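You operate a simulated robot arm through the tools that you are given. There is no shell and no other tool. Be economical: measure what you need, move in short steps, check, and stop when the job is done.

Carry out the task below with a simulated two-armed robot. There is one attempt and no reset: what you move stays moved.

TASK
Take the foam block from the top of the white table and leave it on the door end of the white table. Pick up the white bottle with one hand, pass it to the other hand and put it on the top of the white counter. Put the hand brush on top of the white cards. Take the yellow block and put it on the near end of the white counter. Put one of the insoles from the divided box on the top of the white table. Do these in any order. Set down upright: white bottle.

It is judged by the outcome, as a careful person would: the job done as asked, and still so three seconds after it is handed in. It fails if anything else is knocked over, pushed out of place, dropped, spilled or broken.

THE ROBOT
Two 7-joint arms with two-finger grippers on one trunk, on a base that drives. Base frame: it is fixed to the floor where the robot stands at the start and does not move with it; the origin is under the middle of the robot, x ahead of it, y to its left, z up. Lengths are in mm, angles in degrees, forces in N, time in s.
The left shoulder is at the start at [60, 123, 945], the right one opposite. With the tool pointing down near the work surface each hand reaches from about 220 to 580 mm from the robot's upright axis, wherever it stands, measured 20 degrees to its own side. Places, roughly: door end of the white table [700, -800, 800]; foam block (13x7x5 cm) [700, -200, 800]; hand brush (13x5x6 cm) [-900, 1700, 900]; insoles [250, 1750, 500]; near end of the white counter [-1200, 900, 900]; top of the white counter [-1200, 1100, 900]; top of the white table [700, -300, 800]; white bottle (6x6x17 cm) [-1000, 4500, 1000]; white cards (15x12x14 cm) [-1000, 1000, 900]; yellow block (11x4x3 cm) [-900, 1600, 900]. Payload 1.47 kg a hand.
The TCP of each hand is the grasp point between the finger pads, 16 mm short of the fingertips. In the tool frame z runs along the fingers and y along their closing line. The gripper opens to 87 mm. The gripper's body begins 55 mm behind the TCP.
Orientation is that of the tool frame in the base frame, as a unit quaternion [x, y, z, w]. With the fingers straight down and closing along the base's y, the tool's x points along the base's -x, its y along +y and its z along -z.

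THE INTERFACE
- The arms move only by the tool drive_tool. It takes "left_targets", "right_targets" or both (then of equal length, played together; a hand with none holds still); each is a list that holds one entry, the list of rows, each a list of 7 numbers: the shift along the tool's x, y, z in mm, then the turn, a rotation vector about the tool's x, y, z in degrees, then the finger opening in mm, from 0 to 87. In form: [[[x, y, z, rx, ry, rz, gripper], ...]]. A call has 1 to 8 rows; each row shifts and turns the commanded pose from where the row before left it, along the tool's axes as they then stand. Rows are played at 5 a second. More than 50 mm and 8.6 degrees between two rows, or a gripper value outside its range, and nothing of the call is played. A pose out of reach is approached as far as the arm can. The call stops where the force on the tool passes 40 N (or 10 N more than at its start, if that is more) or the arm is blocked; 0.2 s more then pass. Each finger travels about 153 mm/s and halts on what it meets, pressing with about 28 N; the grip force reading is that of the motor and also rises with nothing between the fingers. The clock runs only during rows and for 0.2 s after the last one: add rows that do not move to give the fingers time. The reply holds the time, the measured pose of the TCP, the force on the tool along the base axes, the opening and the grip force, in the units named above and with some noise, with the torque about the TCP (base axes, N m) and any sound that the robot's microphone picked up.
- Cameras (640 x 400 px; columns grow to the right, rows downward): "scene" is now at [104.5, -23.7, 1494.6]; the picture's right is [-0.31, -0.95, 0.00], its down [-0.71, 0.23, -0.66] and it looks along [0.63, -0.21, -0.75] (base axes); focal length 252 px, centre (320, 200). "left" rides on the left gripper at [73, -12, -90] in its tool frame; the picture's right is [0.16, 0.99, 0.00], its down [-0.72, 0.12, -0.68] and it looks along [-0.67, 0.11, 0.73] (tool axes); focal length 247 px, centre (320, 200). "right" rides on the right gripper at [73, 12, -90] in its tool frame; the picture's right is [-0.16, 0.99, 0.00], its down [-0.72, -0.12, -0.68] and it looks along [-0.67, -0.11, 0.73] (tool axes); focal length 247 px, centre (320, 200). There is no depth. A picture from a camera that has moved, and an enlarged one, comes with that camera's place and axes in the base frame and with its lens. The place of the scene camera against the robot may be out by one fixed shift of up to 25 mm in any direction.
- snapshot(camera): a new picture of that camera. The clock stands still meanwhile.
- slide_trunk(by): slides the trunk up (or, below 0, down) by that many mm; the arms and the scene camera ride with it, the base frame stays. It gives what a move gives, with no picture.
- roll_base(legs): drives the robot by 1 to 6 legs, each [ahead, left, turn to the left] in mm, mm and degrees, along the robot's own axes; the way and the turn of a leg run together, so that a leg with both is an arc; at most 1500 mm and 180 degrees a leg. The arms and the cameras ride along, it lands a little off, and it stops where it bumps. It gives what a move gives.
- turn_head(pan, tilt): turns the head with the scene camera to pan (to the left, within 120 degrees either way) and tilt (down, from -29 to 69), counted from straight ahead of the robot. It gives what a move gives.
- inspect(camera, box): a new picture of the part [left, top, right, bottom] of that camera's present view, enlarged. The clock stands still meanwhile.
- sign_off(): hands the job in; it is judged then, once.

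Work in short steps. Places have to be worked out from the pictures, the camera data and where the tool is seen: move nearer, look again, correct. Check each grasp and each placing, and mend what went wrong. You have 175 turns and 136 pictures in all, those below and enlarged ones among them. Open the grippers and draw the arms clear of the work before you hand the job in, unless the task says otherwise; then end with one line.

The tools are called after "Call:" as name(argument=value, ...) on one line, values as JSON. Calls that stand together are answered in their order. drive_tool: Moves the arms, as the interface text tells. Its arguments: {"type":"object","properties":{"left_targets":{"type":"array"},"right_targets":{"type":"array"}},"required":[]} The other tools are called the same way: slide_trunk (by) slides the trunk up or down; roll_base (legs) drives the base; turn_head (pan, tilt) turns the head that bears the scene camera; snapshot (camera) takes a picture; inspect (camera, box) takes an enlarged picture of a part of a camera's view; sign_off () hands the job in.

At the start:

```text
clock: 0.0
left_ee_pos: [528.8, -84.3, 1165.0]
left_tcp_rot: [0.0, 1.0, 0.001, 0.0]
left_force: [-0.6, 1.7, -0.8]
left_wrist_torque: [0.01, 0.02, 0.0]
left_width: 87.0
left_gripper_force: 0.0
right_ee_pos: [342.3, -465.1, 1068.5]
right_tcp_rot: [0.0, 1.0, 0.0, 0.0]
right_force: [0.4, 0.2, 0.0]
right_wrist_torque: [0.0, -0.01, -0.01]
right_width: 87.0
right_gripper_force: 0.2
trunk travel left (down, up): [-100.0, 130.0]
robot x, y, heading: [0.9, 1.8, 0.1]
head pan, tilt: [-18.1, 48.4]
```

scene: 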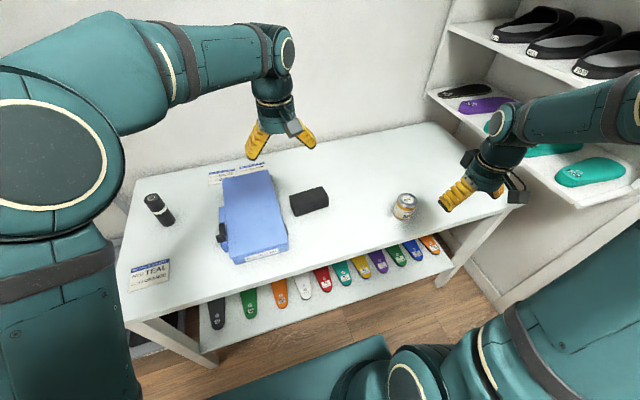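
right: 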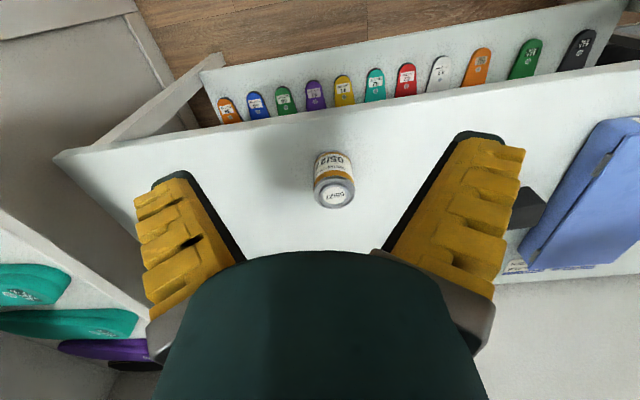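
left: 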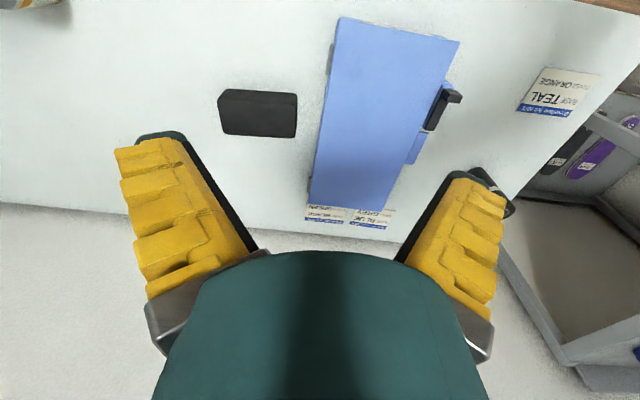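

The foam block looks to be near [690, -180]. That is out of reach from here, so I'll check the floor clearance between base and table before driving.

Call:
turn_head(pan=0, tilt=69)

Call:
snapshot(camera="scene")

```text
clock: 0.8
left_ee_pos: [531.2, -82.2, 1165.1]
left_tcp_rot: [-0.001, 1.0, 0.0, 0.0]
left_force: [-0.1, 0.4, -1.1]
left_wrist_torque: [0.01, 0.01, 0.02]
left_width: 87.1
left_gripper_force: 0.1
right_ee_pos: [342.6, -466.1, 1068.8]
right_tcp_rot: [0.0, 1.0, 0.0, 0.0]
right_force: [-0.3, 0.4, -0.1]
right_wrist_torque: [-0.01, -0.01, -0.05]
right_width: 87.0
right_gripper_force: 0.0
trunk travel left (down, up): [-100.0, 130.0]
robot x, y, heading: [1.0, -0.5, -0.1]
head pan, tilt: [0.0, 68.8]
```

```text
132 pictures are left
camera scene: at [85.9, 0.7, 1470.5], right [0.0, -1.0, 0.0], down [-0.93, 0.0, -0.36], along [0.36, 0.0, -0.93], focal length 252 px, centre (320, 200)
```

scene: 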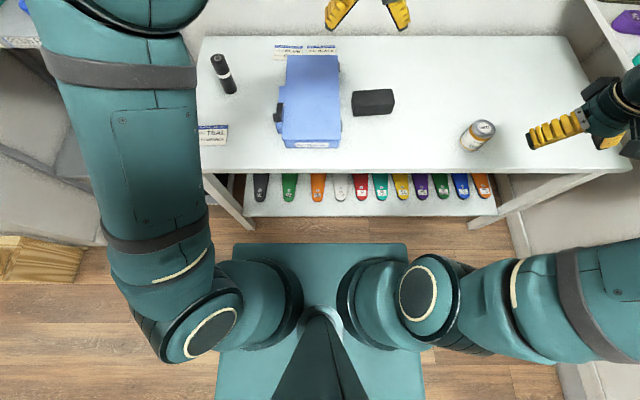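

The table front edge is around x≈450 and the base front around x≈330–350. I'll creep ahead 80 mm and slightly right, then look.

Call:
roll_base(legs=[[80, -40, 0]])

Call:
snapshot(camera="scene")

Call:
snapshot(camera="left")

```text
clock: 1.9
left_ee_pos: [609.4, -124.4, 1164.2]
left_tcp_rot: [0.001, 1.0, 0.0, 0.0]
left_force: [-0.2, 0.2, 0.2]
left_wrist_torque: [0.0, 0.02, 0.01]
left_width: 87.0
left_gripper_force: 0.1
right_ee_pos: [421.1, -505.6, 1068.3]
right_tcp_rot: [0.002, 1.0, 0.0, -0.001]
right_force: [-0.4, 0.7, 0.3]
right_wrist_torque: [-0.01, 0.04, 0.01]
right_width: 86.8
right_gripper_force: 0.0
trunk travel left (down, up): [-100.0, 130.0]
robot x, y, heading: [79.8, -40.6, -0.3]
head pan, tilt: [0.0, 68.8]
```

```text
131 pictures are left
camera scene: at [166.4, -39.6, 1470.4], right [0.0, -1.0, 0.0], down [-0.93, 0.0, -0.36], along [0.36, 0.0, -0.93], focal length 252 px, centre (320, 200)
```

scene: 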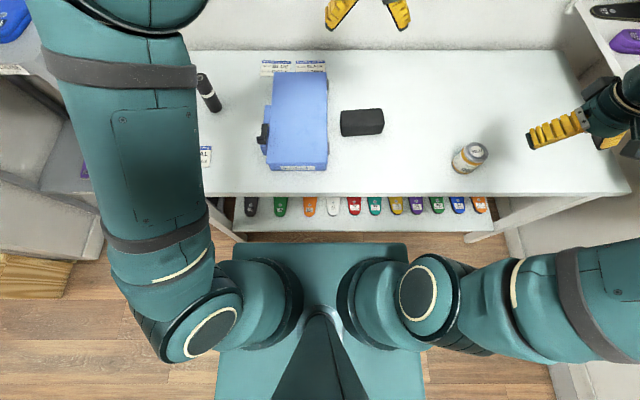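

```text
130 pictures are left
camera left: at [536.8, -136.0, 1255.4], right [-0.16, 0.99, 0.0], down [0.72, 0.12, 0.68], along [0.67, 0.11, -0.73], focal length 247 px, centre (320, 200)
```

left: 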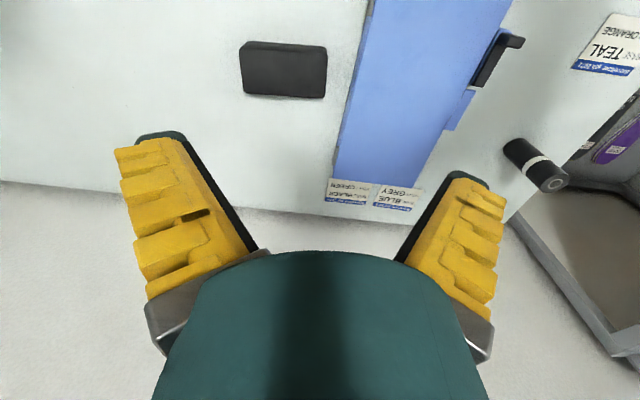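

The foam is near (678, -184, 775) and the table top about z≈750. I'll move the left hand out of the way and turn the right hand so it will close along x.

Call:
drive_tool(left_targets=[[[30, 40, 0, 0, 0, 0, 87], [30, 40, 0, 0, 0, 0, 87], [30, 40, 0, 0, 0, 0, 87], [30, 40, 0, 0, 0, 0, 87], [30, 40, 0, 0, 0, 0, 87], [30, 40, 0, 0, 0, 0, 87], [30, 40, 0, 0, 0, 0, 87], [30, 40, 0, 0, 0, 0, 87]]], right_targets=[[[0, 0, 0, 0, 0, -8.5, 87], [0, 0, 0, 0, 0, -8.5, 87], [0, 0, 0, 0, 0, -8.5, 87], [0, 0, 0, 0, 0, -8.5, 87], [0, 0, 0, 0, 0, -8.5, 87], [0, 0, 0, 0, 0, -8.5, 87], [0, 0, 0, 0, 0, -8.5, 87], [0, 0, 0, 0, 0, -8.5, 87]]])

Call:
drive_tool(right_targets=[[[0, 0, 0, 0, 0, -8, 87], [0, 0, 0, 0, 0, -7, 87], [0, 0, 0, 0, 0, -7, 87], [0, 0, 0, 0, 0, 0, 87]]])

```text
clock: 3.7
left_ee_pos: [368.8, 197.3, 1167.1]
left_tcp_rot: [0.0, 1.0, -0.001, 0.0]
left_force: [0.8, -1.2, -0.9]
left_wrist_torque: [-0.01, 0.0, -0.01]
left_width: 86.7
left_gripper_force: 0.1
right_ee_pos: [419.2, -504.6, 1070.0]
right_tcp_rot: [-0.56, 0.829, 0.001, 0.0]
right_force: [-0.8, 0.4, 0.5]
right_wrist_torque: [0.01, -0.01, 0.0]
right_width: 87.1
right_gripper_force: 0.0
trunk travel left (down, up): [-100.0, 130.0]
robot x, y, heading: [77.9, -36.1, -0.5]
head pan, tilt: [0.0, 68.8]
```

```text
clock: 4.7
left_ee_pos: [369.9, 194.3, 1166.7]
left_tcp_rot: [0.001, 1.0, 0.001, 0.0]
left_force: [0.3, 0.0, 0.1]
left_wrist_torque: [0.01, -0.01, 0.0]
left_width: 87.1
left_gripper_force: 0.0
right_ee_pos: [420.2, -505.2, 1070.3]
right_tcp_rot: [0.707, -0.707, 0.0, 0.0]
right_force: [0.1, 0.5, -0.3]
right_wrist_torque: [0.01, 0.02, 0.0]
right_width: 87.3
right_gripper_force: 0.0
trunk travel left (down, up): [-100.0, 130.0]
robot x, y, heading: [77.6, -38.4, -0.4]
head pan, tilt: [0.0, 68.8]
```

Right hand now closes along x. I'll move it over the foam at safe height.

Call:
drive_tool(right_targets=[[[-38, -30, 10, 0, 0, 0, 87], [-38, -30, 10, 0, 0, 0, 87], [-38, -30, 10, 0, 0, 0, 87], [-38, -30, 10, 0, 0, 0, 87], [-38, -30, 10, 0, 0, 0, 87], [-38, -30, 10, 0, 0, 0, 87], [-38, -30, 10, 0, 0, 0, 87], [-30, -20, 10, 0, 0, 0, 87]]])

Call:
snapshot(camera="right")

Call:
snapshot(camera="scene")

```text
clock: 6.5
left_ee_pos: [369.7, 196.1, 1166.7]
left_tcp_rot: [0.001, 1.0, 0.001, -0.001]
left_force: [0.3, 0.8, 1.3]
left_wrist_torque: [-0.02, 0.03, 0.01]
left_width: 87.1
left_gripper_force: 0.0
right_ee_pos: [650.8, -207.6, 988.5]
right_tcp_rot: [-0.706, 0.708, 0.0, 0.0]
right_force: [1.0, 0.5, 0.2]
right_wrist_torque: [-0.01, -0.03, -0.01]
right_width: 87.2
right_gripper_force: 0.1
trunk travel left (down, up): [-100.0, 130.0]
robot x, y, heading: [78.3, -35.6, -0.3]
head pan, tilt: [0.0, 68.8]
```

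```text
129 pictures are left
camera right: at [639.6, -281.2, 1078.0], right [-0.99, 0.16, 0.0], down [0.12, 0.72, 0.68], along [0.11, 0.67, -0.73], focal length 247 px, centre (320, 200)
```

right: 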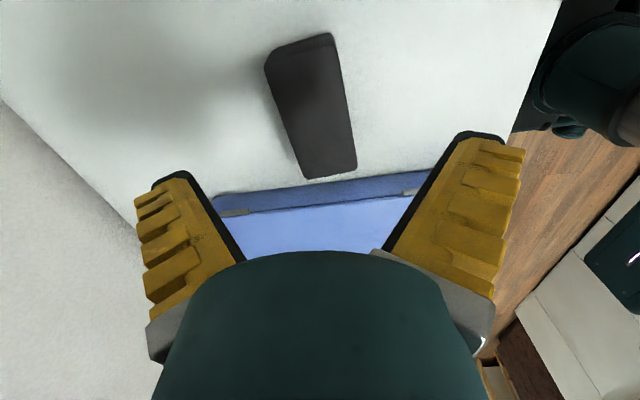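

```text
128 pictures are left
camera scene: at [165.7, -38.4, 1470.5], right [0.0, -1.0, 0.0], down [-0.93, 0.0, -0.36], along [0.36, 0.0, -0.93], focal length 252 px, centre (320, 200)
```

scene: 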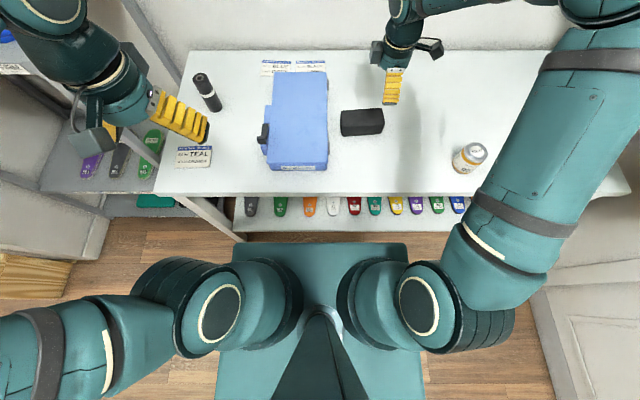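

I'll enlarge the view of the foam to measure it well.

Call:
inspect(camera="right", box=[220, 0, 420, 200])

```text
2.00 times, centred on (320, 100) of right
camera zoom: at [639.6, -281.2, 1078.0], right [-0.99, 0.16, 0.0], down [0.12, 0.72, 0.68], along [0.11, 0.67, -0.73], focal length 494 px, centre (320, 400)
```

zoom: 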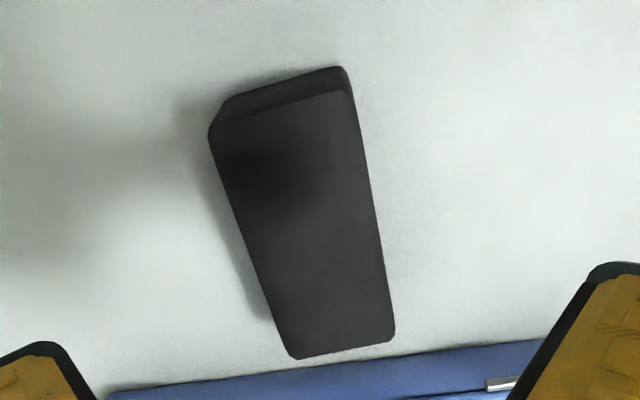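

Foam top estimated around (664, -160, 805), turned about 4° counter-clockwise. I'll come closer and look again.

Call:
drive_tool(right_targets=[[[-15, -5, 35, 0, 0, -2, 87], [-14, -4, 35, 0, 0, -2, 87], [-14, -4, 28, 0, 0, 0, 87]]])

Call:
snapshot(camera="right")

```text
clock: 7.3
left_ee_pos: [369.8, 197.1, 1166.5]
left_tcp_rot: [0.001, 1.0, 0.0, 0.0]
left_force: [0.2, 0.3, -0.7]
left_wrist_torque: [0.01, 0.0, -0.01]
left_width: 87.0
left_gripper_force: 0.1
right_ee_pos: [663.6, -165.2, 889.6]
right_tcp_rot: [0.731, -0.682, -0.001, 0.0]
right_force: [0.0, 0.4, -0.9]
right_wrist_torque: [0.05, 0.01, 0.03]
right_width: 87.0
right_gripper_force: 0.0
trunk travel left (down, up): [-100.0, 130.0]
robot x, y, heading: [81.1, -37.7, -0.1]
head pan, tilt: [0.0, 68.8]
```

```text
126 pictures are left
camera right: at [657.0, -238.9, 978.5], right [-1.0, 0.09, 0.0], down [0.07, 0.73, 0.68], along [0.06, 0.68, -0.73], focal length 247 px, centre (320, 200)
```

right: 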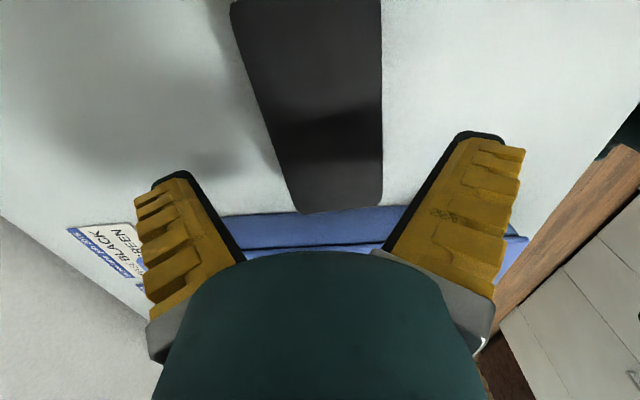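

Foam top appears nearer z≈825 with centre (661, -157). I'll go down to just above it and verify the jaw straddle.

Call:
drive_tool(right_targets=[[[-8, 2, 22, 0, 0, 0, 87], [0, 0, 20, 0, 0, 0, 87]]])

Call:
snapshot(camera="right")

Call:
inspect(camera="scene", box=[280, 50, 480, 175])

```text
clock: 7.9
left_ee_pos: [371.1, 195.4, 1166.3]
left_tcp_rot: [0.001, 1.0, -0.001, 0.001]
left_force: [-0.2, 0.7, 0.7]
left_wrist_torque: [0.01, 0.03, 0.02]
left_width: 87.0
left_gripper_force: 0.0
right_ee_pos: [660.5, -158.8, 848.5]
right_tcp_rot: [0.731, -0.682, 0.0, 0.0]
right_force: [-0.2, 1.0, -0.9]
right_wrist_torque: [0.0, -0.03, -0.01]
right_width: 86.8
right_gripper_force: 0.0
trunk travel left (down, up): [-100.0, 130.0]
robot x, y, heading: [81.2, -40.1, -0.2]
head pan, tilt: [0.0, 68.8]
```

```text
125 pictures are left
camera right: at [653.5, -232.0, 938.3], right [-1.0, 0.09, 0.0], down [0.07, 0.73, 0.68], along [0.06, 0.68, -0.73], focal length 247 px, centre (320, 200)
```

right: 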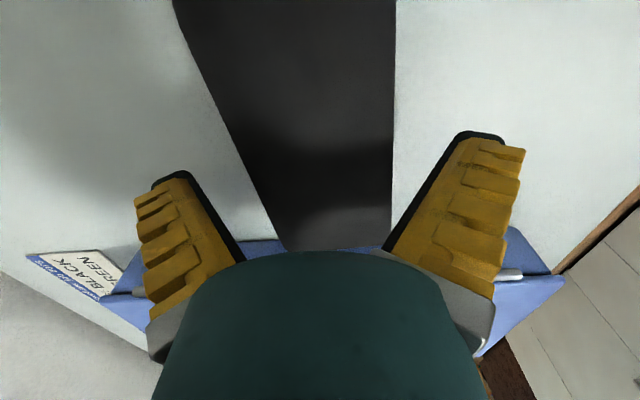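

```text
3.20 times, centred on (380, 112) of scene
camera zoom: at [165.3, -39.3, 1470.5], right [0.0, -1.0, 0.0], down [-0.93, 0.0, -0.36], along [0.36, 0.0, -0.93], focal length 807 px, centre (128, 480)
```

zoom: 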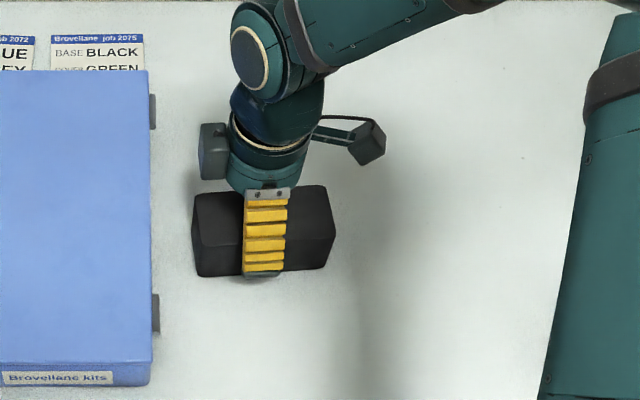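

Aligned in x and y. Now lower between the block's sides, watching force.

Call:
drive_tool(right_targets=[[[0, 0, 15, 0, 0, 0, 87], [0, 0, 15, 0, 0, 0, 87], [0, 0, 12, 0, 0, 0, 87], [0, 0, 0, 0, 0, 0, 87]]])

Call:
snapshot(camera="right")

Call:
inspect(camera="scene", box=[280, 50, 480, 175])

```text
clock: 8.9
left_ee_pos: [367.7, 195.8, 1167.1]
left_tcp_rot: [0.001, 1.0, 0.0, 0.001]
left_force: [0.1, 0.3, 0.0]
left_wrist_torque: [0.01, -0.04, -0.02]
left_width: 87.0
left_gripper_force: 0.0
right_ee_pos: [658.7, -157.2, 812.6]
right_tcp_rot: [0.731, -0.682, 0.002, -0.002]
right_force: [-0.2, -1.5, 33.3]
right_wrist_torque: [0.09, 0.15, 0.08]
right_width: 90.8
right_gripper_force: 1.1
trunk travel left (down, up): [-100.0, 130.0]
robot x, y, heading: [79.3, -38.4, -0.0]
head pan, tilt: [0.0, 68.8]
```

```text
123 pictures are left
camera right: at [652.4, -231.2, 900.0], right [-1.0, 0.09, -0.01], down [0.06, 0.73, 0.68], along [0.07, 0.68, -0.73], focal length 247 px, centre (320, 200)
```

right: 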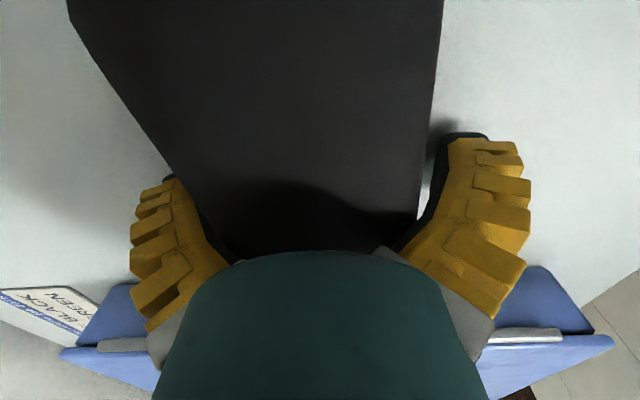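

```text
3.20 times, centred on (380, 112) of scene
camera zoom: at [162.3, -38.6, 1470.9], right [0.0, -1.0, 0.0], down [-0.93, 0.0, -0.36], along [0.36, 0.0, -0.93], focal length 807 px, centre (128, 480)
```

zoom: 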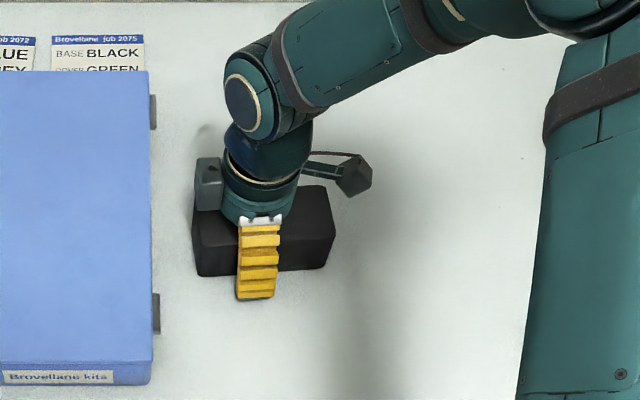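

Fingers straddle the block with tips at the table (force 33 N). I lift a few mm and close.

Call:
drive_tool(right_targets=[[[0, 0, -6, 0, 0, 0, 87], [0, 0, 0, 0, 0, 0, 60], [0, 0, 0, 0, 0, 0, 50], [0, 0, 0, 0, 0, 0, 50]]])

Call:
drive_tool(right_targets=[[[0, 0, -20, 0, 0, 0, 50], [0, 0, -40, 0, 0, 0, 50], [0, 0, -40, 0, 0, 0, 50], [0, 0, -20, 0, 0, 0, 50]]])

Call:
snapshot(camera="right")

Call:
snapshot(camera="scene")

```text
clock: 9.9
left_ee_pos: [370.2, 194.9, 1165.6]
left_tcp_rot: [0.0, 1.0, 0.001, 0.001]
left_force: [-0.3, 0.0, 0.8]
left_wrist_torque: [-0.01, 0.02, 0.0]
left_width: 87.0
left_gripper_force: 0.0
right_ee_pos: [659.3, -159.3, 814.2]
right_tcp_rot: [0.731, -0.683, -0.001, -0.001]
right_force: [0.3, 0.4, -1.2]
right_wrist_torque: [0.0, 0.01, -0.05]
right_width: 76.1
right_gripper_force: 28.2
trunk travel left (down, up): [-100.0, 130.0]
robot x, y, heading: [78.4, -38.0, 0.0]
head pan, tilt: [0.0, 68.8]
```

```text
clock: 10.9
left_ee_pos: [369.9, 195.1, 1166.4]
left_tcp_rot: [0.001, 1.0, 0.0, -0.001]
left_force: [0.5, 0.2, -0.5]
left_wrist_torque: [-0.01, 0.02, 0.03]
left_width: 87.0
left_gripper_force: 0.0
right_ee_pos: [661.3, -157.8, 935.6]
right_tcp_rot: [0.731, -0.682, 0.0, 0.0]
right_force: [-0.3, -0.3, -0.5]
right_wrist_torque: [-0.02, 0.0, 0.03]
right_width: 55.3
right_gripper_force: 3.9
trunk travel left (down, up): [-100.0, 130.0]
robot x, y, heading: [79.8, -37.5, -0.2]
head pan, tilt: [0.0, 68.8]
```

```text
121 pictures are left
camera right: at [654.5, -232.1, 1024.3], right [-1.0, 0.09, 0.0], down [0.07, 0.73, 0.68], along [0.06, 0.68, -0.73], focal length 247 px, centre (320, 200)
```

right: 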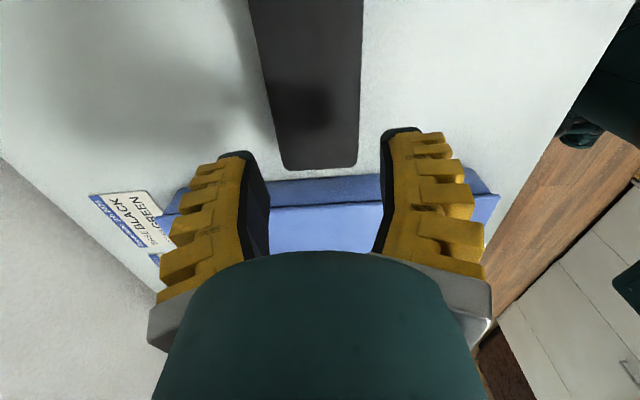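

```text
120 pictures are left
camera scene: at [165.1, -39.0, 1470.5], right [0.0, -1.0, 0.0], down [-0.93, 0.0, -0.36], along [0.36, 0.0, -0.93], focal length 252 px, centre (320, 200)
```

scene: 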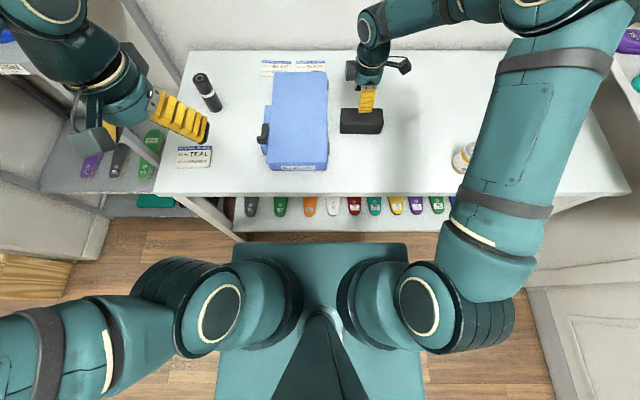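

The grip slipped, probably the far finger rode on the block's edge. I'll measure again with enlarged views.

Call:
inspect(camera="right", box=[200, 0, 440, 200])

Call:
inspect(camera="scene", box=[300, 60, 420, 140])

```text
2.00 times, centred on (320, 100) of right
camera zoom: at [654.5, -232.1, 1024.3], right [-1.0, 0.09, 0.0], down [0.07, 0.73, 0.68], along [0.06, 0.68, -0.73], focal length 494 px, centre (320, 400)
```

zoom: 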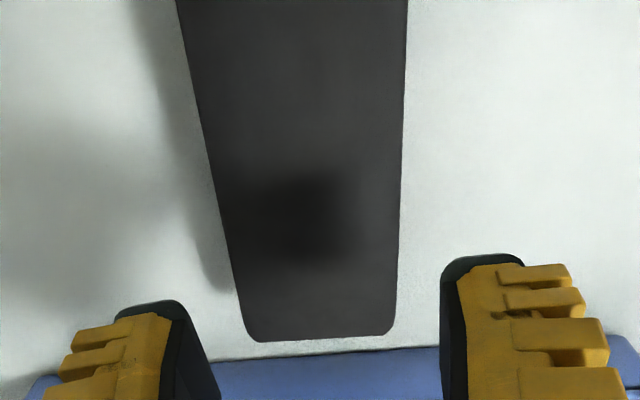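

```text
5.00 times, centred on (360, 100) of scene
camera zoom: at [165.1, -39.0, 1470.5], right [0.0, -1.0, 0.0], down [-0.93, 0.0, -0.36], along [0.36, 0.0, -0.93], focal length 1260 px, centre (120, 700)
```

zoom: 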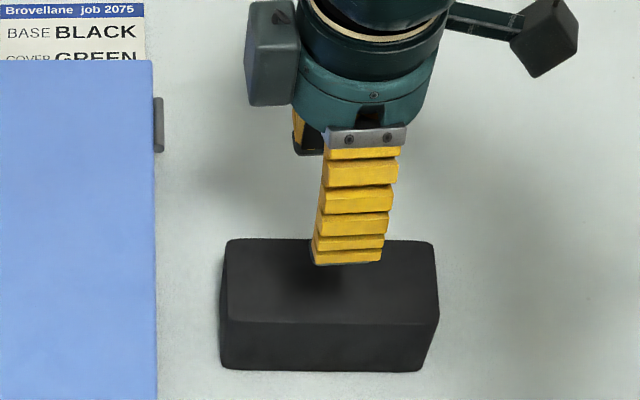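

Cameras disagree on height and x. I'll touch the free table top right of the block to calibrate its height.

Call:
drive_tool(right_targets=[[[45, 0, 0, 0, 0, 0, 60], [45, 0, 0, 0, 0, 0, 60], [40, 0, 40, 0, 0, 0, 60], [0, 0, 45, 0, 0, 0, 60], [0, 0, 15, 0, 0, 0, 60]]])

Call:
drive_tool(right_targets=[[[0, 0, 6, 0, 0, 0, 60], [0, 0, 6, 0, 0, 0, 60], [0, 0, 6, 0, 0, 0, 60], [0, 0, 6, 0, 0, 0, 60], [0, 0, 6, 0, 0, 0, 60], [0, 0, 6, 0, 0, 0, 60], [0, 0, 6, 0, 0, 0, 60], [0, 0, 6, 0, 0, 0, 60]]])

Call:
snapshot(camera="scene")

Call:
snapshot(camera="right")

```text
refused: row 3 steps farther than a row can; nothing moved
```

```text
clock: 12.7
left_ee_pos: [369.6, 195.8, 1165.8]
left_tcp_rot: [0.001, 1.0, 0.0, 0.0]
left_force: [-0.3, -0.9, -0.2]
left_wrist_torque: [0.02, -0.03, 0.0]
left_width: 87.1
left_gripper_force: 0.0
right_ee_pos: [659.9, -157.9, 886.6]
right_tcp_rot: [0.731, -0.683, 0.001, 0.0]
right_force: [-0.7, -1.0, -0.1]
right_wrist_torque: [0.0, 0.0, 0.02]
right_width: 64.9
right_gripper_force: 3.0
trunk travel left (down, up): [-100.0, 130.0]
robot x, y, heading: [86.3, -41.5, -0.2]
head pan, tilt: [0.0, 68.8]
```

```text
117 pictures are left
camera scene: at [165.3, -39.0, 1470.5], right [0.0, -1.0, 0.0], down [-0.93, 0.0, -0.36], along [0.36, 0.0, -0.93], focal length 252 px, centre (320, 200)
```

scene: 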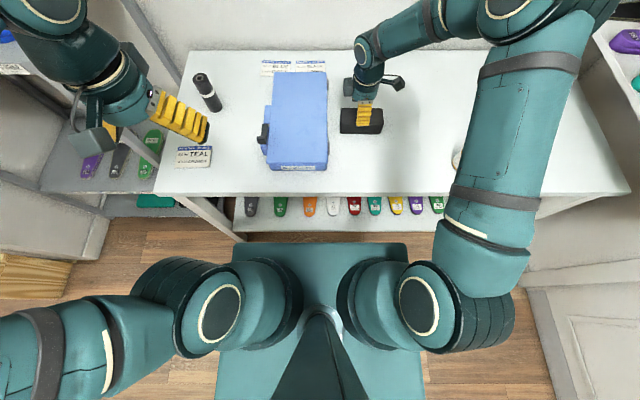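

```text
116 pictures are left
camera right: at [653.3, -231.5, 974.5], right [-1.0, 0.09, 0.0], down [0.07, 0.73, 0.68], along [0.06, 0.68, -0.73], focal length 247 px, centre (320, 200)
```

right: 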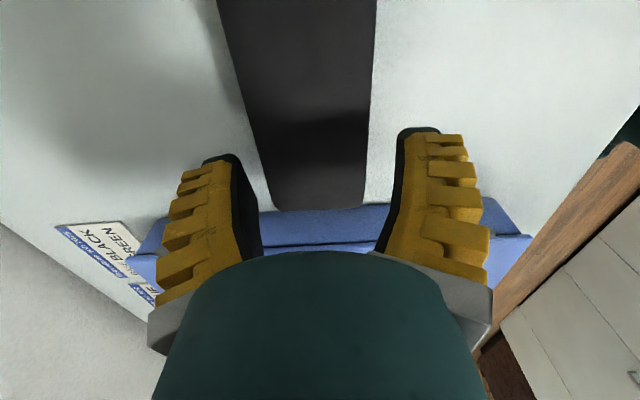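

First call was refused for step size, so I redo the sideways move then touch down.

Call:
drive_tool(right_targets=[[[45, 0, 0, 0, 0, 0, 60], [45, 0, 0, 0, 0, 0, 60], [35, 0, 20, 0, 0, 0, 60], [0, 0, 20, 0, 0, 0, 60]]])

Call:
drive_tool(right_targets=[[[0, 0, 8, 0, 0, 0, 60], [0, 0, 8, 0, 0, 0, 60], [0, 0, 8, 0, 0, 0, 60], [0, 0, 8, 0, 0, 0, 60], [0, 0, 8, 0, 0, 0, 60], [0, 0, 8, 0, 0, 0, 60], [0, 0, 8, 0, 0, 0, 60], [0, 0, 8, 0, 0, 0, 60]]])

Call:
inspect(camera="scene", box=[300, 60, 460, 160])

```text
clock: 13.7
left_ee_pos: [370.6, 195.9, 1166.1]
left_tcp_rot: [0.001, 1.0, 0.0, 0.0]
left_force: [-1.0, 0.7, 0.2]
left_wrist_torque: [-0.03, 0.0, 0.0]
left_width: 86.8
left_gripper_force: 0.1
right_ee_pos: [669.7, -281.9, 846.0]
right_tcp_rot: [0.731, -0.682, 0.0, 0.001]
right_force: [-0.2, -0.9, 0.2]
right_wrist_torque: [0.01, -0.04, 0.0]
right_width: 64.5
right_gripper_force: 3.0
trunk travel left (down, up): [-100.0, 130.0]
robot x, y, heading: [82.1, -38.8, -0.1]
head pan, tilt: [0.0, 68.8]
```

```text
clock: 15.0
left_ee_pos: [369.6, 196.1, 1165.9]
left_tcp_rot: [0.001, 1.0, 0.0, -0.001]
left_force: [0.0, 0.8, 0.4]
left_wrist_torque: [0.03, 0.01, 0.02]
left_width: 86.9
left_gripper_force: 0.0
right_ee_pos: [674.9, -282.7, 811.1]
right_tcp_rot: [0.731, -0.683, 0.007, -0.005]
right_force: [0.8, 0.6, 23.6]
right_wrist_torque: [-0.07, 1.14, -0.01]
right_width: 73.4
right_gripper_force: 8.8
trunk travel left (down, up): [-100.0, 130.0]
robot x, y, heading: [76.8, -37.3, -0.4]
head pan, tilt: [0.0, 68.8]
stopped in row 6 (right hand): the force on the tool passed its limit at 75 N (the readings are from after the stop); the commanded pose is now the measured one
```

```text
4.00 times, centred on (380, 110) of scene
camera zoom: at [164.4, -38.3, 1470.6], right [0.0, -1.0, 0.0], down [-0.93, 0.0, -0.36], along [0.36, 0.0, -0.93], focal length 1008 px, centre (80, 560)
```

zoom: 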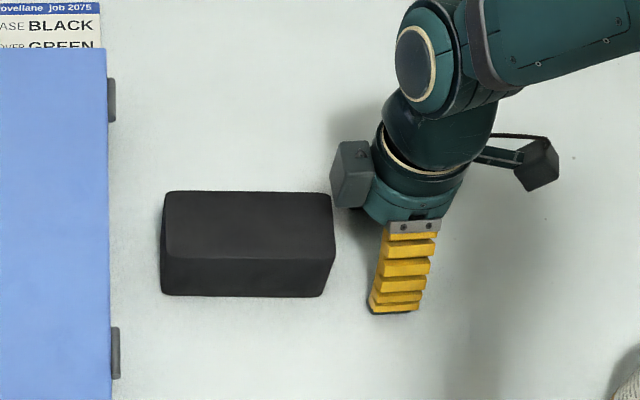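

The table top is at z≈795, so the earlier grasp was straddling with 4° misalignment. I raise, square up the tool, and return over the block at x≈667, y≈-164.

Call:
drive_tool(right_targets=[[[0, 0, -30, 0, 0, 2, 87], [0, 0, -35, 0, 0, 2, 87], [-40, 3, 0, 0, 0, 0, 87], [-40, 3, 0, 0, 0, 0, 87], [-39, 2, 0, 0, 0, 0, 87], [0, 0, 0, 0, 0, 0, 87]]])

Call:
snapshot(camera="right")

```text
clock: 16.4
left_ee_pos: [369.3, 194.4, 1166.9]
left_tcp_rot: [0.001, 1.0, 0.001, 0.0]
left_force: [0.5, 0.5, -0.3]
left_wrist_torque: [0.01, -0.02, 0.01]
left_width: 86.8
left_gripper_force: 0.0
right_ee_pos: [664.5, -165.6, 872.7]
right_tcp_rot: [-0.706, 0.708, -0.005, 0.003]
right_force: [0.0, -0.5, 0.2]
right_wrist_torque: [0.04, 0.01, 0.01]
right_width: 87.2
right_gripper_force: 0.1
trunk travel left (down, up): [-100.0, 130.0]
robot x, y, heading: [80.0, -39.5, -0.3]
head pan, tilt: [0.0, 68.8]
```

```text
114 pictures are left
camera right: at [651.7, -237.9, 961.9], right [-0.99, 0.16, -0.01], down [0.11, 0.72, 0.68], along [0.12, 0.67, -0.73], focal length 247 px, centre (320, 200)
```

right: 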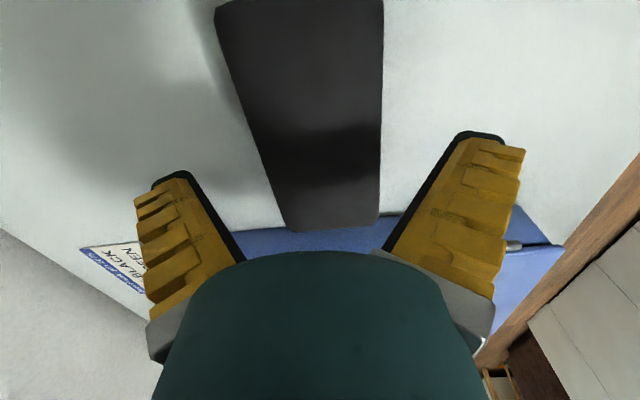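

Centred within 2 mm. Descend, close fully, then lift slowly.

Call:
drive_tool(right_targets=[[[0, 1, 20, 0, 0, 0, 87], [0, 0, 20, 0, 0, 0, 87], [0, 0, 15, 0, 0, 0, 87], [0, 0, 0, 0, 0, 0, 87], [0, 0, 0, 0, 0, 0, 40], [0, 0, 0, 0, 0, 0, 20], [0, 0, 0, 0, 0, 0, 20], [0, 0, 0, 0, 0, 0, 20]]])

Call:
snapshot(camera="right")

Call:
inspect(camera="scene", box=[300, 60, 460, 160])

```text
clock: 18.2
left_ee_pos: [370.2, 195.3, 1166.3]
left_tcp_rot: [0.001, 1.0, 0.0, 0.001]
left_force: [-0.2, 0.2, 0.4]
left_wrist_torque: [-0.01, 0.02, 0.02]
left_width: 86.7
left_gripper_force: 0.2
right_ee_pos: [665.1, -162.9, 817.4]
right_tcp_rot: [-0.706, 0.708, -0.004, 0.003]
right_force: [-0.9, -0.2, -0.3]
right_wrist_torque: [0.01, -0.02, -0.01]
right_width: 75.3
right_gripper_force: 28.5
trunk travel left (down, up): [-100.0, 130.0]
robot x, y, heading: [78.8, -37.0, -0.1]
head pan, tilt: [0.0, 68.8]
```

```text
113 pictures are left
camera right: at [651.9, -236.2, 905.6], right [-0.99, 0.16, -0.01], down [0.11, 0.72, 0.68], along [0.12, 0.67, -0.73], focal length 247 px, centre (320, 200)
```

right: 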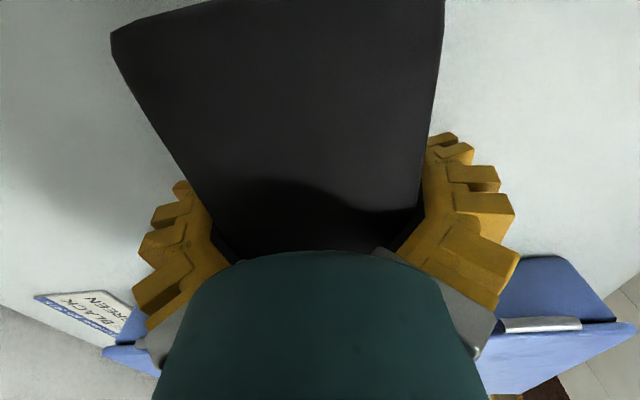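

```text
4.00 times, centred on (380, 110) of scene
camera zoom: at [165.3, -39.1, 1470.5], right [0.0, -1.0, 0.0], down [-0.93, 0.0, -0.36], along [0.36, 0.0, -0.93], focal length 1008 px, centre (80, 560)
```

zoom: 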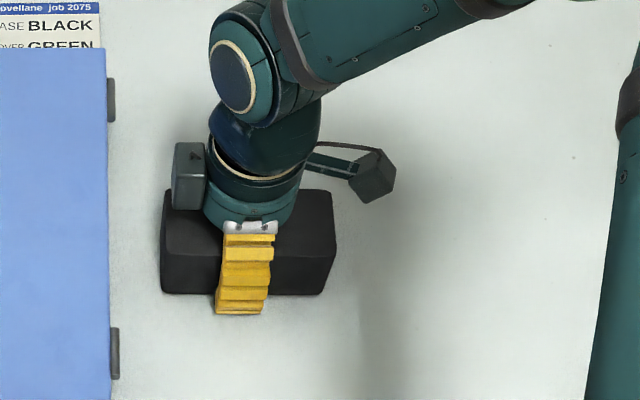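

Grip reads 75 mm / 28 N. I lift slowly this time to see whether it holds.

Call:
drive_tool(right_targets=[[[0, 0, -4, 0, 0, 0, 20], [0, 0, -4, 0, 0, 0, 20], [0, 0, -4, 0, 0, 0, 20], [0, 0, -4, 0, 0, 0, 20], [0, 0, -4, 0, 0, 0, 20], [0, 0, -4, 0, 0, 0, 20]]])

Call:
snapshot(camera="right")

Call:
inspect(camera="scene", box=[300, 60, 460, 160])

```text
clock: 19.6
left_ee_pos: [369.5, 196.0, 1166.5]
left_tcp_rot: [0.0, 1.0, 0.0, 0.0]
left_force: [0.4, -0.2, -0.1]
left_wrist_torque: [0.02, -0.01, 0.05]
left_width: 87.0
left_gripper_force: 0.2
right_ee_pos: [665.3, -163.9, 842.5]
right_tcp_rot: [-0.706, 0.708, -0.004, 0.003]
right_force: [-0.1, 0.0, -0.2]
right_wrist_torque: [0.0, 0.03, 0.0]
right_width: 75.5
right_gripper_force: 28.0
trunk travel left (down, up): [-100.0, 130.0]
robot x, y, heading: [77.9, -37.1, -0.1]
head pan, tilt: [0.0, 68.8]
```

```text
111 pictures are left
camera right: at [651.7, -236.4, 931.5], right [-0.99, 0.16, -0.01], down [0.11, 0.73, 0.68], along [0.12, 0.67, -0.73], focal length 247 px, centre (320, 200)
```

right: 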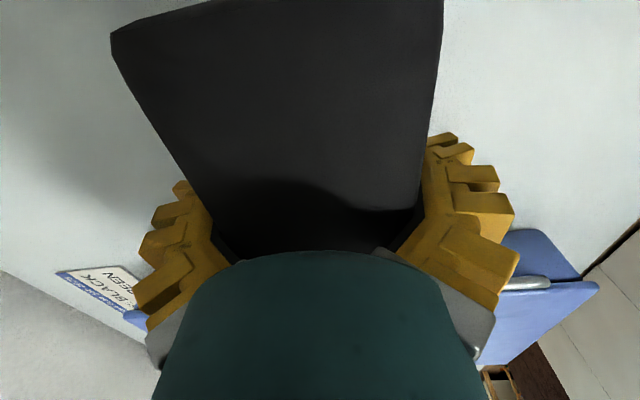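

```text
4.00 times, centred on (380, 110) of scene
camera zoom: at [165.2, -39.1, 1470.5], right [0.0, -1.0, 0.0], down [-0.93, 0.0, -0.36], along [0.36, 0.0, -0.93], focal length 1008 px, centre (80, 560)
```

zoom: 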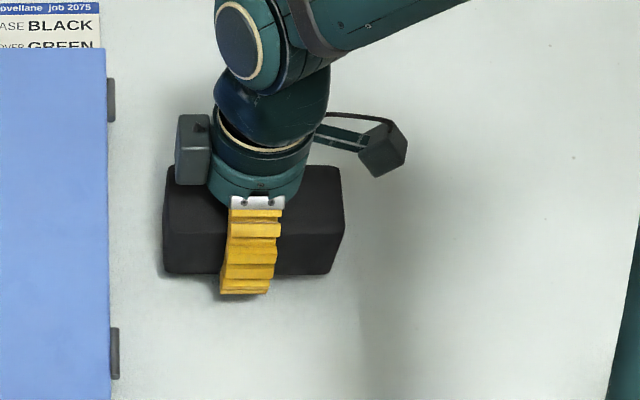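

It holds with a gentle lift. I raise a bit more slowly and look to the right for the drive along the table.

Call:
drive_tool(right_targets=[[[0, 0, -8, 0, 0, 0, 20], [0, 0, -12, 0, 0, 0, 20], [0, 0, -15, 0, 0, 0, 20], [0, 0, -15, 0, 0, 0, 20], [0, 0, -15, 0, 0, 0, 20], [0, 0, -15, 0, 0, 0, 20], [0, 0, -10, 0, 0, 0, 20], [0, 0, -6, 0, 0, 0, 20]]])

Call:
turn_head(pan=-55, tilt=45)

Call:
snapshot(camera="scene")

```text
clock: 21.4
left_ee_pos: [369.8, 195.6, 1166.0]
left_tcp_rot: [0.001, 1.0, 0.0, 0.0]
left_force: [0.4, -0.3, -0.3]
left_wrist_torque: [0.03, -0.02, 0.02]
left_width: 86.9
left_gripper_force: 0.1
right_ee_pos: [662.3, -163.6, 937.1]
right_tcp_rot: [-0.706, 0.708, -0.004, 0.003]
right_force: [-0.9, -0.1, -0.7]
right_wrist_torque: [0.0, 0.02, 0.01]
right_width: 74.8
right_gripper_force: 27.8
trunk travel left (down, up): [-100.0, 130.0]
robot x, y, heading: [78.7, -41.6, -0.1]
head pan, tilt: [0.0, 68.8]
```

```text
clock: 22.7
left_ee_pos: [368.9, 196.1, 1166.3]
left_tcp_rot: [0.002, 1.0, 0.0, 0.0]
left_force: [-1.3, 0.4, -0.4]
left_wrist_torque: [0.03, -0.02, -0.01]
left_width: 87.0
left_gripper_force: 0.0
right_ee_pos: [661.1, -163.7, 937.6]
right_tcp_rot: [-0.707, 0.707, -0.004, 0.003]
right_force: [-0.3, -0.4, -0.2]
right_wrist_torque: [-0.03, 0.04, 0.01]
right_width: 74.6
right_gripper_force: 28.2
trunk travel left (down, up): [-100.0, 130.0]
robot x, y, heading: [79.1, -36.9, 0.1]
head pan, tilt: [-55.0, 45.0]
```

```text
109 pictures are left
camera scene: at [155.9, -105.6, 1499.3], right [-0.82, -0.57, 0.0], down [-0.41, 0.58, -0.71], along [0.41, -0.58, -0.71], focal length 252 px, centre (320, 200)
```

scene: 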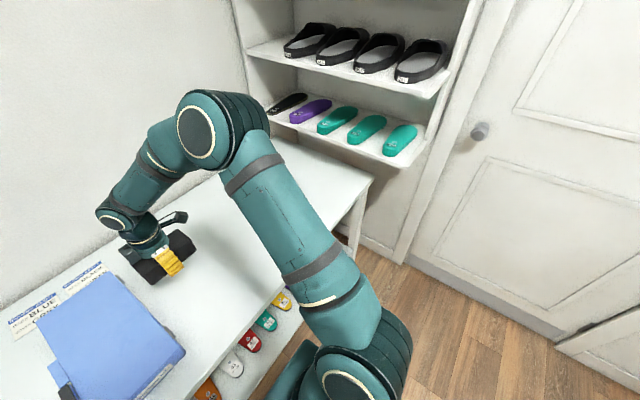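

Door wall is far enough; table end is at y≈-900. I raise the block 60 mm more and drive right 420 mm.

Call:
drive_tool(right_targets=[[[0, 0, -10, 0, 0, 0, 20], [0, 0, -15, 0, 0, 0, 20], [0, 0, -15, 0, 0, 0, 20], [0, 0, -12, 0, 0, 0, 20], [0, 0, -8, 0, 0, 0, 20]]])

Call:
roll_base(legs=[[0, -210, 0], [0, -210, 0]])

Call:
snapshot(camera="scene")

```text
clock: 23.9
left_ee_pos: [369.8, 194.9, 1166.8]
left_tcp_rot: [0.001, 1.0, 0.0, 0.0]
left_force: [-0.3, -0.1, -0.8]
left_wrist_torque: [-0.01, 0.01, 0.02]
left_width: 87.0
left_gripper_force: 0.1
right_ee_pos: [661.6, -164.1, 997.8]
right_tcp_rot: [-0.707, 0.708, -0.005, 0.004]
right_force: [0.0, -0.4, -1.1]
right_wrist_torque: [-0.03, 0.03, -0.01]
right_width: 74.0
right_gripper_force: 28.3
trunk travel left (down, up): [-100.0, 130.0]
robot x, y, heading: [78.2, -40.0, 0.1]
head pan, tilt: [-55.0, 45.0]
```

```text
clock: 28.4
left_ee_pos: [370.4, -223.7, 1167.6]
left_tcp_rot: [0.003, 1.0, -0.001, -0.001]
left_force: [-0.3, -0.4, 0.5]
left_wrist_torque: [-0.01, 0.01, 0.01]
left_width: 87.0
left_gripper_force: 0.0
right_ee_pos: [659.9, -584.4, 997.7]
right_tcp_rot: [-0.704, 0.71, -0.004, 0.004]
right_force: [-0.5, -0.6, -1.3]
right_wrist_torque: [0.0, -0.01, 0.03]
right_width: 74.3
right_gripper_force: 28.0
trunk travel left (down, up): [-100.0, 130.0]
robot x, y, heading: [82.3, -454.8, -0.5]
head pan, tilt: [-55.0, 45.0]
```

```text
108 pictures are left
camera scene: at [154.4, -523.2, 1499.3], right [-0.82, -0.57, 0.0], down [-0.4, 0.58, -0.71], along [0.4, -0.58, -0.71], focal length 252 px, centre (320, 200)
```

scene: 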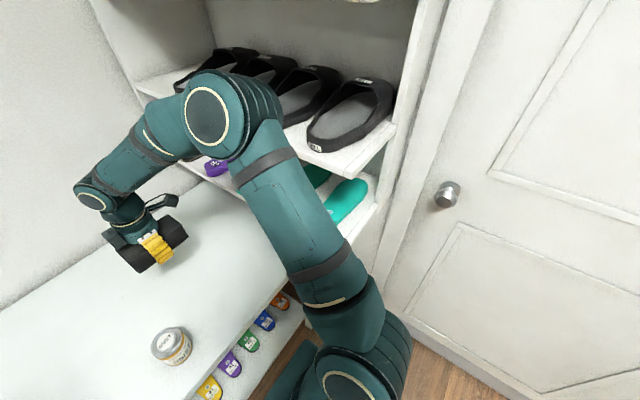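

The right elbow is close to the upper shelf edge (y≈-824, z≈1217). I lower the block first (elbow comes down too) and look before going further right.

Call:
drive_tool(right_targets=[[[8, 0, 8, 0, 0, 0, 20], [8, 0, 14, 0, 0, 0, 20], [8, 0, 16, 0, 0, 0, 20], [8, 0, 16, 0, 0, 0, 20], [8, 0, 16, 0, 0, 0, 20], [0, 0, 14, 0, 0, 0, 20], [0, 0, 8, 0, 0, 0, 20]]])

Call:
snapshot(camera="scene")

```text
clock: 30.0
left_ee_pos: [369.7, -222.8, 1166.2]
left_tcp_rot: [0.004, 1.0, 0.0, 0.0]
left_force: [0.0, 0.3, 0.6]
left_wrist_torque: [-0.01, 0.01, 0.03]
left_width: 87.0
left_gripper_force: 0.1
right_ee_pos: [659.7, -625.7, 903.9]
right_tcp_rot: [-0.704, 0.71, -0.004, 0.003]
right_force: [0.0, 0.7, -0.8]
right_wrist_torque: [-0.02, -0.01, 0.0]
right_width: 74.6
right_gripper_force: 28.1
trunk travel left (down, up): [-100.0, 130.0]
robot x, y, heading: [76.7, -457.7, -0.7]
head pan, tilt: [-55.0, 45.0]
```

```text
107 pictures are left
camera scene: at [154.5, -522.8, 1499.4], right [-0.82, -0.57, 0.0], down [-0.4, 0.58, -0.71], along [0.4, -0.58, -0.71], focal length 252 px, centre (320, 200)
```

scene: 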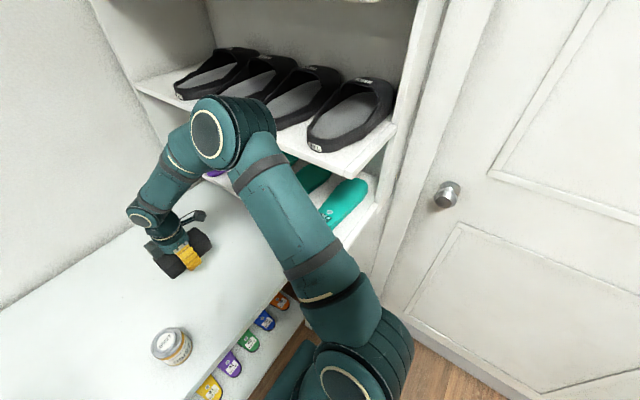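

Elbow still has some margin. I continue lowering and shift right a further 60 mm, then check.

Call:
drive_tool(right_targets=[[[10, 2, 4, 0, 0, 0, 20], [12, 2, 6, 0, 0, 0, 20], [12, 2, 8, 0, 0, 0, 20], [12, 2, 8, 0, 0, 0, 20], [10, 2, 6, 0, 0, 0, 20], [4, 0, 3, 0, 0, 0, 20]]])

Call:
snapshot(camera="scene")

```text
clock: 31.4
left_ee_pos: [370.6, -222.4, 1166.8]
left_tcp_rot: [0.003, 1.0, 0.0, -0.001]
left_force: [-0.7, -0.8, 0.5]
left_wrist_torque: [0.02, -0.01, 0.05]
left_width: 87.0
left_gripper_force: 0.1
right_ee_pos: [650.7, -683.8, 869.3]
right_tcp_rot: [-0.705, 0.709, -0.004, 0.003]
right_force: [0.4, -0.3, -0.9]
right_wrist_torque: [0.01, -0.01, -0.02]
right_width: 74.1
right_gripper_force: 28.5
trunk travel left (down, up): [-100.0, 130.0]
robot x, y, heading: [78.6, -455.4, -0.4]
head pan, tilt: [-55.0, 45.0]
```

```text
106 pictures are left
camera scene: at [154.5, -522.7, 1499.4], right [-0.82, -0.57, 0.0], down [-0.4, 0.58, -0.71], along [0.4, -0.58, -0.71], focal length 252 px, centre (320, 200)
```

scene: 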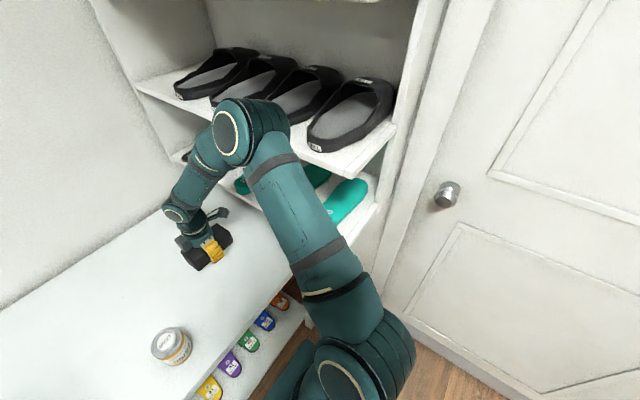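

Elbow is close to the shelf edge but clear. I lower to just above the table first, which lowers the elbow too, then check.

Call:
drive_tool(right_targets=[[[0, 0, 8, 0, 0, 0, 20], [0, 0, 12, 0, 0, 0, 20], [0, 0, 10, 0, 0, 0, 20], [4, 0, 6, 0, 0, 0, 20], [6, 0, 2, 0, 0, 0, 20], [6, 0, 0, 0, 0, 0, 20]]])

Call:
inspect(camera="scene", box=[120, 40, 440, 260])

```text
clock: 32.8
left_ee_pos: [369.7, -223.4, 1166.6]
left_tcp_rot: [0.003, 1.0, 0.0, 0.0]
left_force: [-0.2, -0.4, -0.6]
left_wrist_torque: [-0.04, 0.03, 0.0]
left_width: 86.8
left_gripper_force: 0.1
right_ee_pos: [651.6, -701.8, 834.9]
right_tcp_rot: [-0.705, 0.709, -0.004, 0.003]
right_force: [0.9, -0.4, -1.1]
right_wrist_torque: [-0.04, 0.02, 0.0]
right_width: 74.0
right_gripper_force: 27.7
trunk travel left (down, up): [-100.0, 130.0]
robot x, y, heading: [79.3, -458.8, -0.2]
head pan, tilt: [-55.0, 45.0]
```

```text
1.82 times, centred on (280, 150) of scene
camera zoom: at [154.4, -522.9, 1499.4], right [-0.82, -0.57, 0.0], down [-0.4, 0.58, -0.71], along [0.4, -0.58, -0.71], focal length 458 px, centre (393, 291)
```

zoom: 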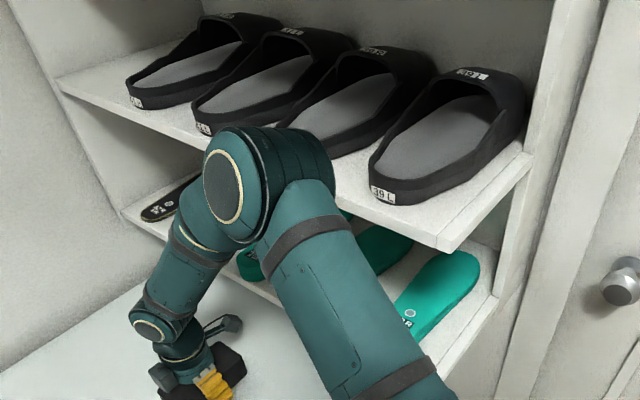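

The elbow barrel is near the shelf. Rather than press on, I'll drive the base left 80 mm (block stays low, clear of the can), then extend the arm to the right, which straightens the elbow away from the shelf.

Call:
roll_base(legs=[[0, 80, 0]])

Call:
drive_tool(right_targets=[[[10, 0, 0, 0, 0, 0, 20], [15, 1, 0, 0, 0, 0, 20], [18, 1, 0, 0, 0, 0, 20], [18, 1, 0, 0, 0, 0, 20], [18, 1, 0, 0, 0, 0, 20], [18, 1, 0, 0, 0, 0, 20], [8, 0, 0, 0, 0, 0, 20]]])

Call:
snapshot(camera="scene")

```text
clock: 34.1
left_ee_pos: [370.5, -144.0, 1166.7]
left_tcp_rot: [0.004, 1.0, -0.001, -0.001]
left_force: [-0.2, 0.9, 0.1]
left_wrist_torque: [-0.01, 0.0, 0.02]
left_width: 87.1
left_gripper_force: 0.0
right_ee_pos: [651.6, -623.5, 832.6]
right_tcp_rot: [-0.704, 0.71, -0.003, 0.004]
right_force: [0.7, 0.1, -0.7]
right_wrist_torque: [-0.04, -0.01, 0.03]
right_width: 74.0
right_gripper_force: 27.6
trunk travel left (down, up): [-100.0, 130.0]
robot x, y, heading: [77.1, -375.4, -0.3]
head pan, tilt: [-55.0, 45.0]
```

```text
clock: 35.7
left_ee_pos: [369.2, -145.1, 1167.5]
left_tcp_rot: [0.003, 1.0, 0.0, 0.0]
left_force: [-0.5, 0.7, 0.2]
left_wrist_torque: [-0.03, -0.02, -0.02]
left_width: 87.2
left_gripper_force: 0.0
right_ee_pos: [644.9, -728.4, 833.5]
right_tcp_rot: [-0.704, 0.71, -0.004, 0.003]
right_force: [-0.2, 0.3, -0.7]
right_wrist_torque: [0.03, -0.01, -0.03]
right_width: 74.2
right_gripper_force: 28.0
trunk travel left (down, up): [-100.0, 130.0]
robot x, y, heading: [77.9, -380.2, -0.2]
head pan, tilt: [-55.0, 45.0]
```

```text
104 pictures are left
camera scene: at [155.0, -444.9, 1499.4], right [-0.82, -0.57, 0.0], down [-0.4, 0.58, -0.71], along [0.4, -0.58, -0.71], focal length 252 px, centre (320, 200)
```

scene: 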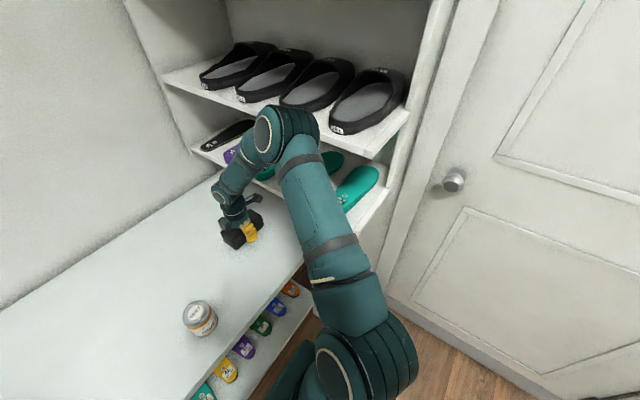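

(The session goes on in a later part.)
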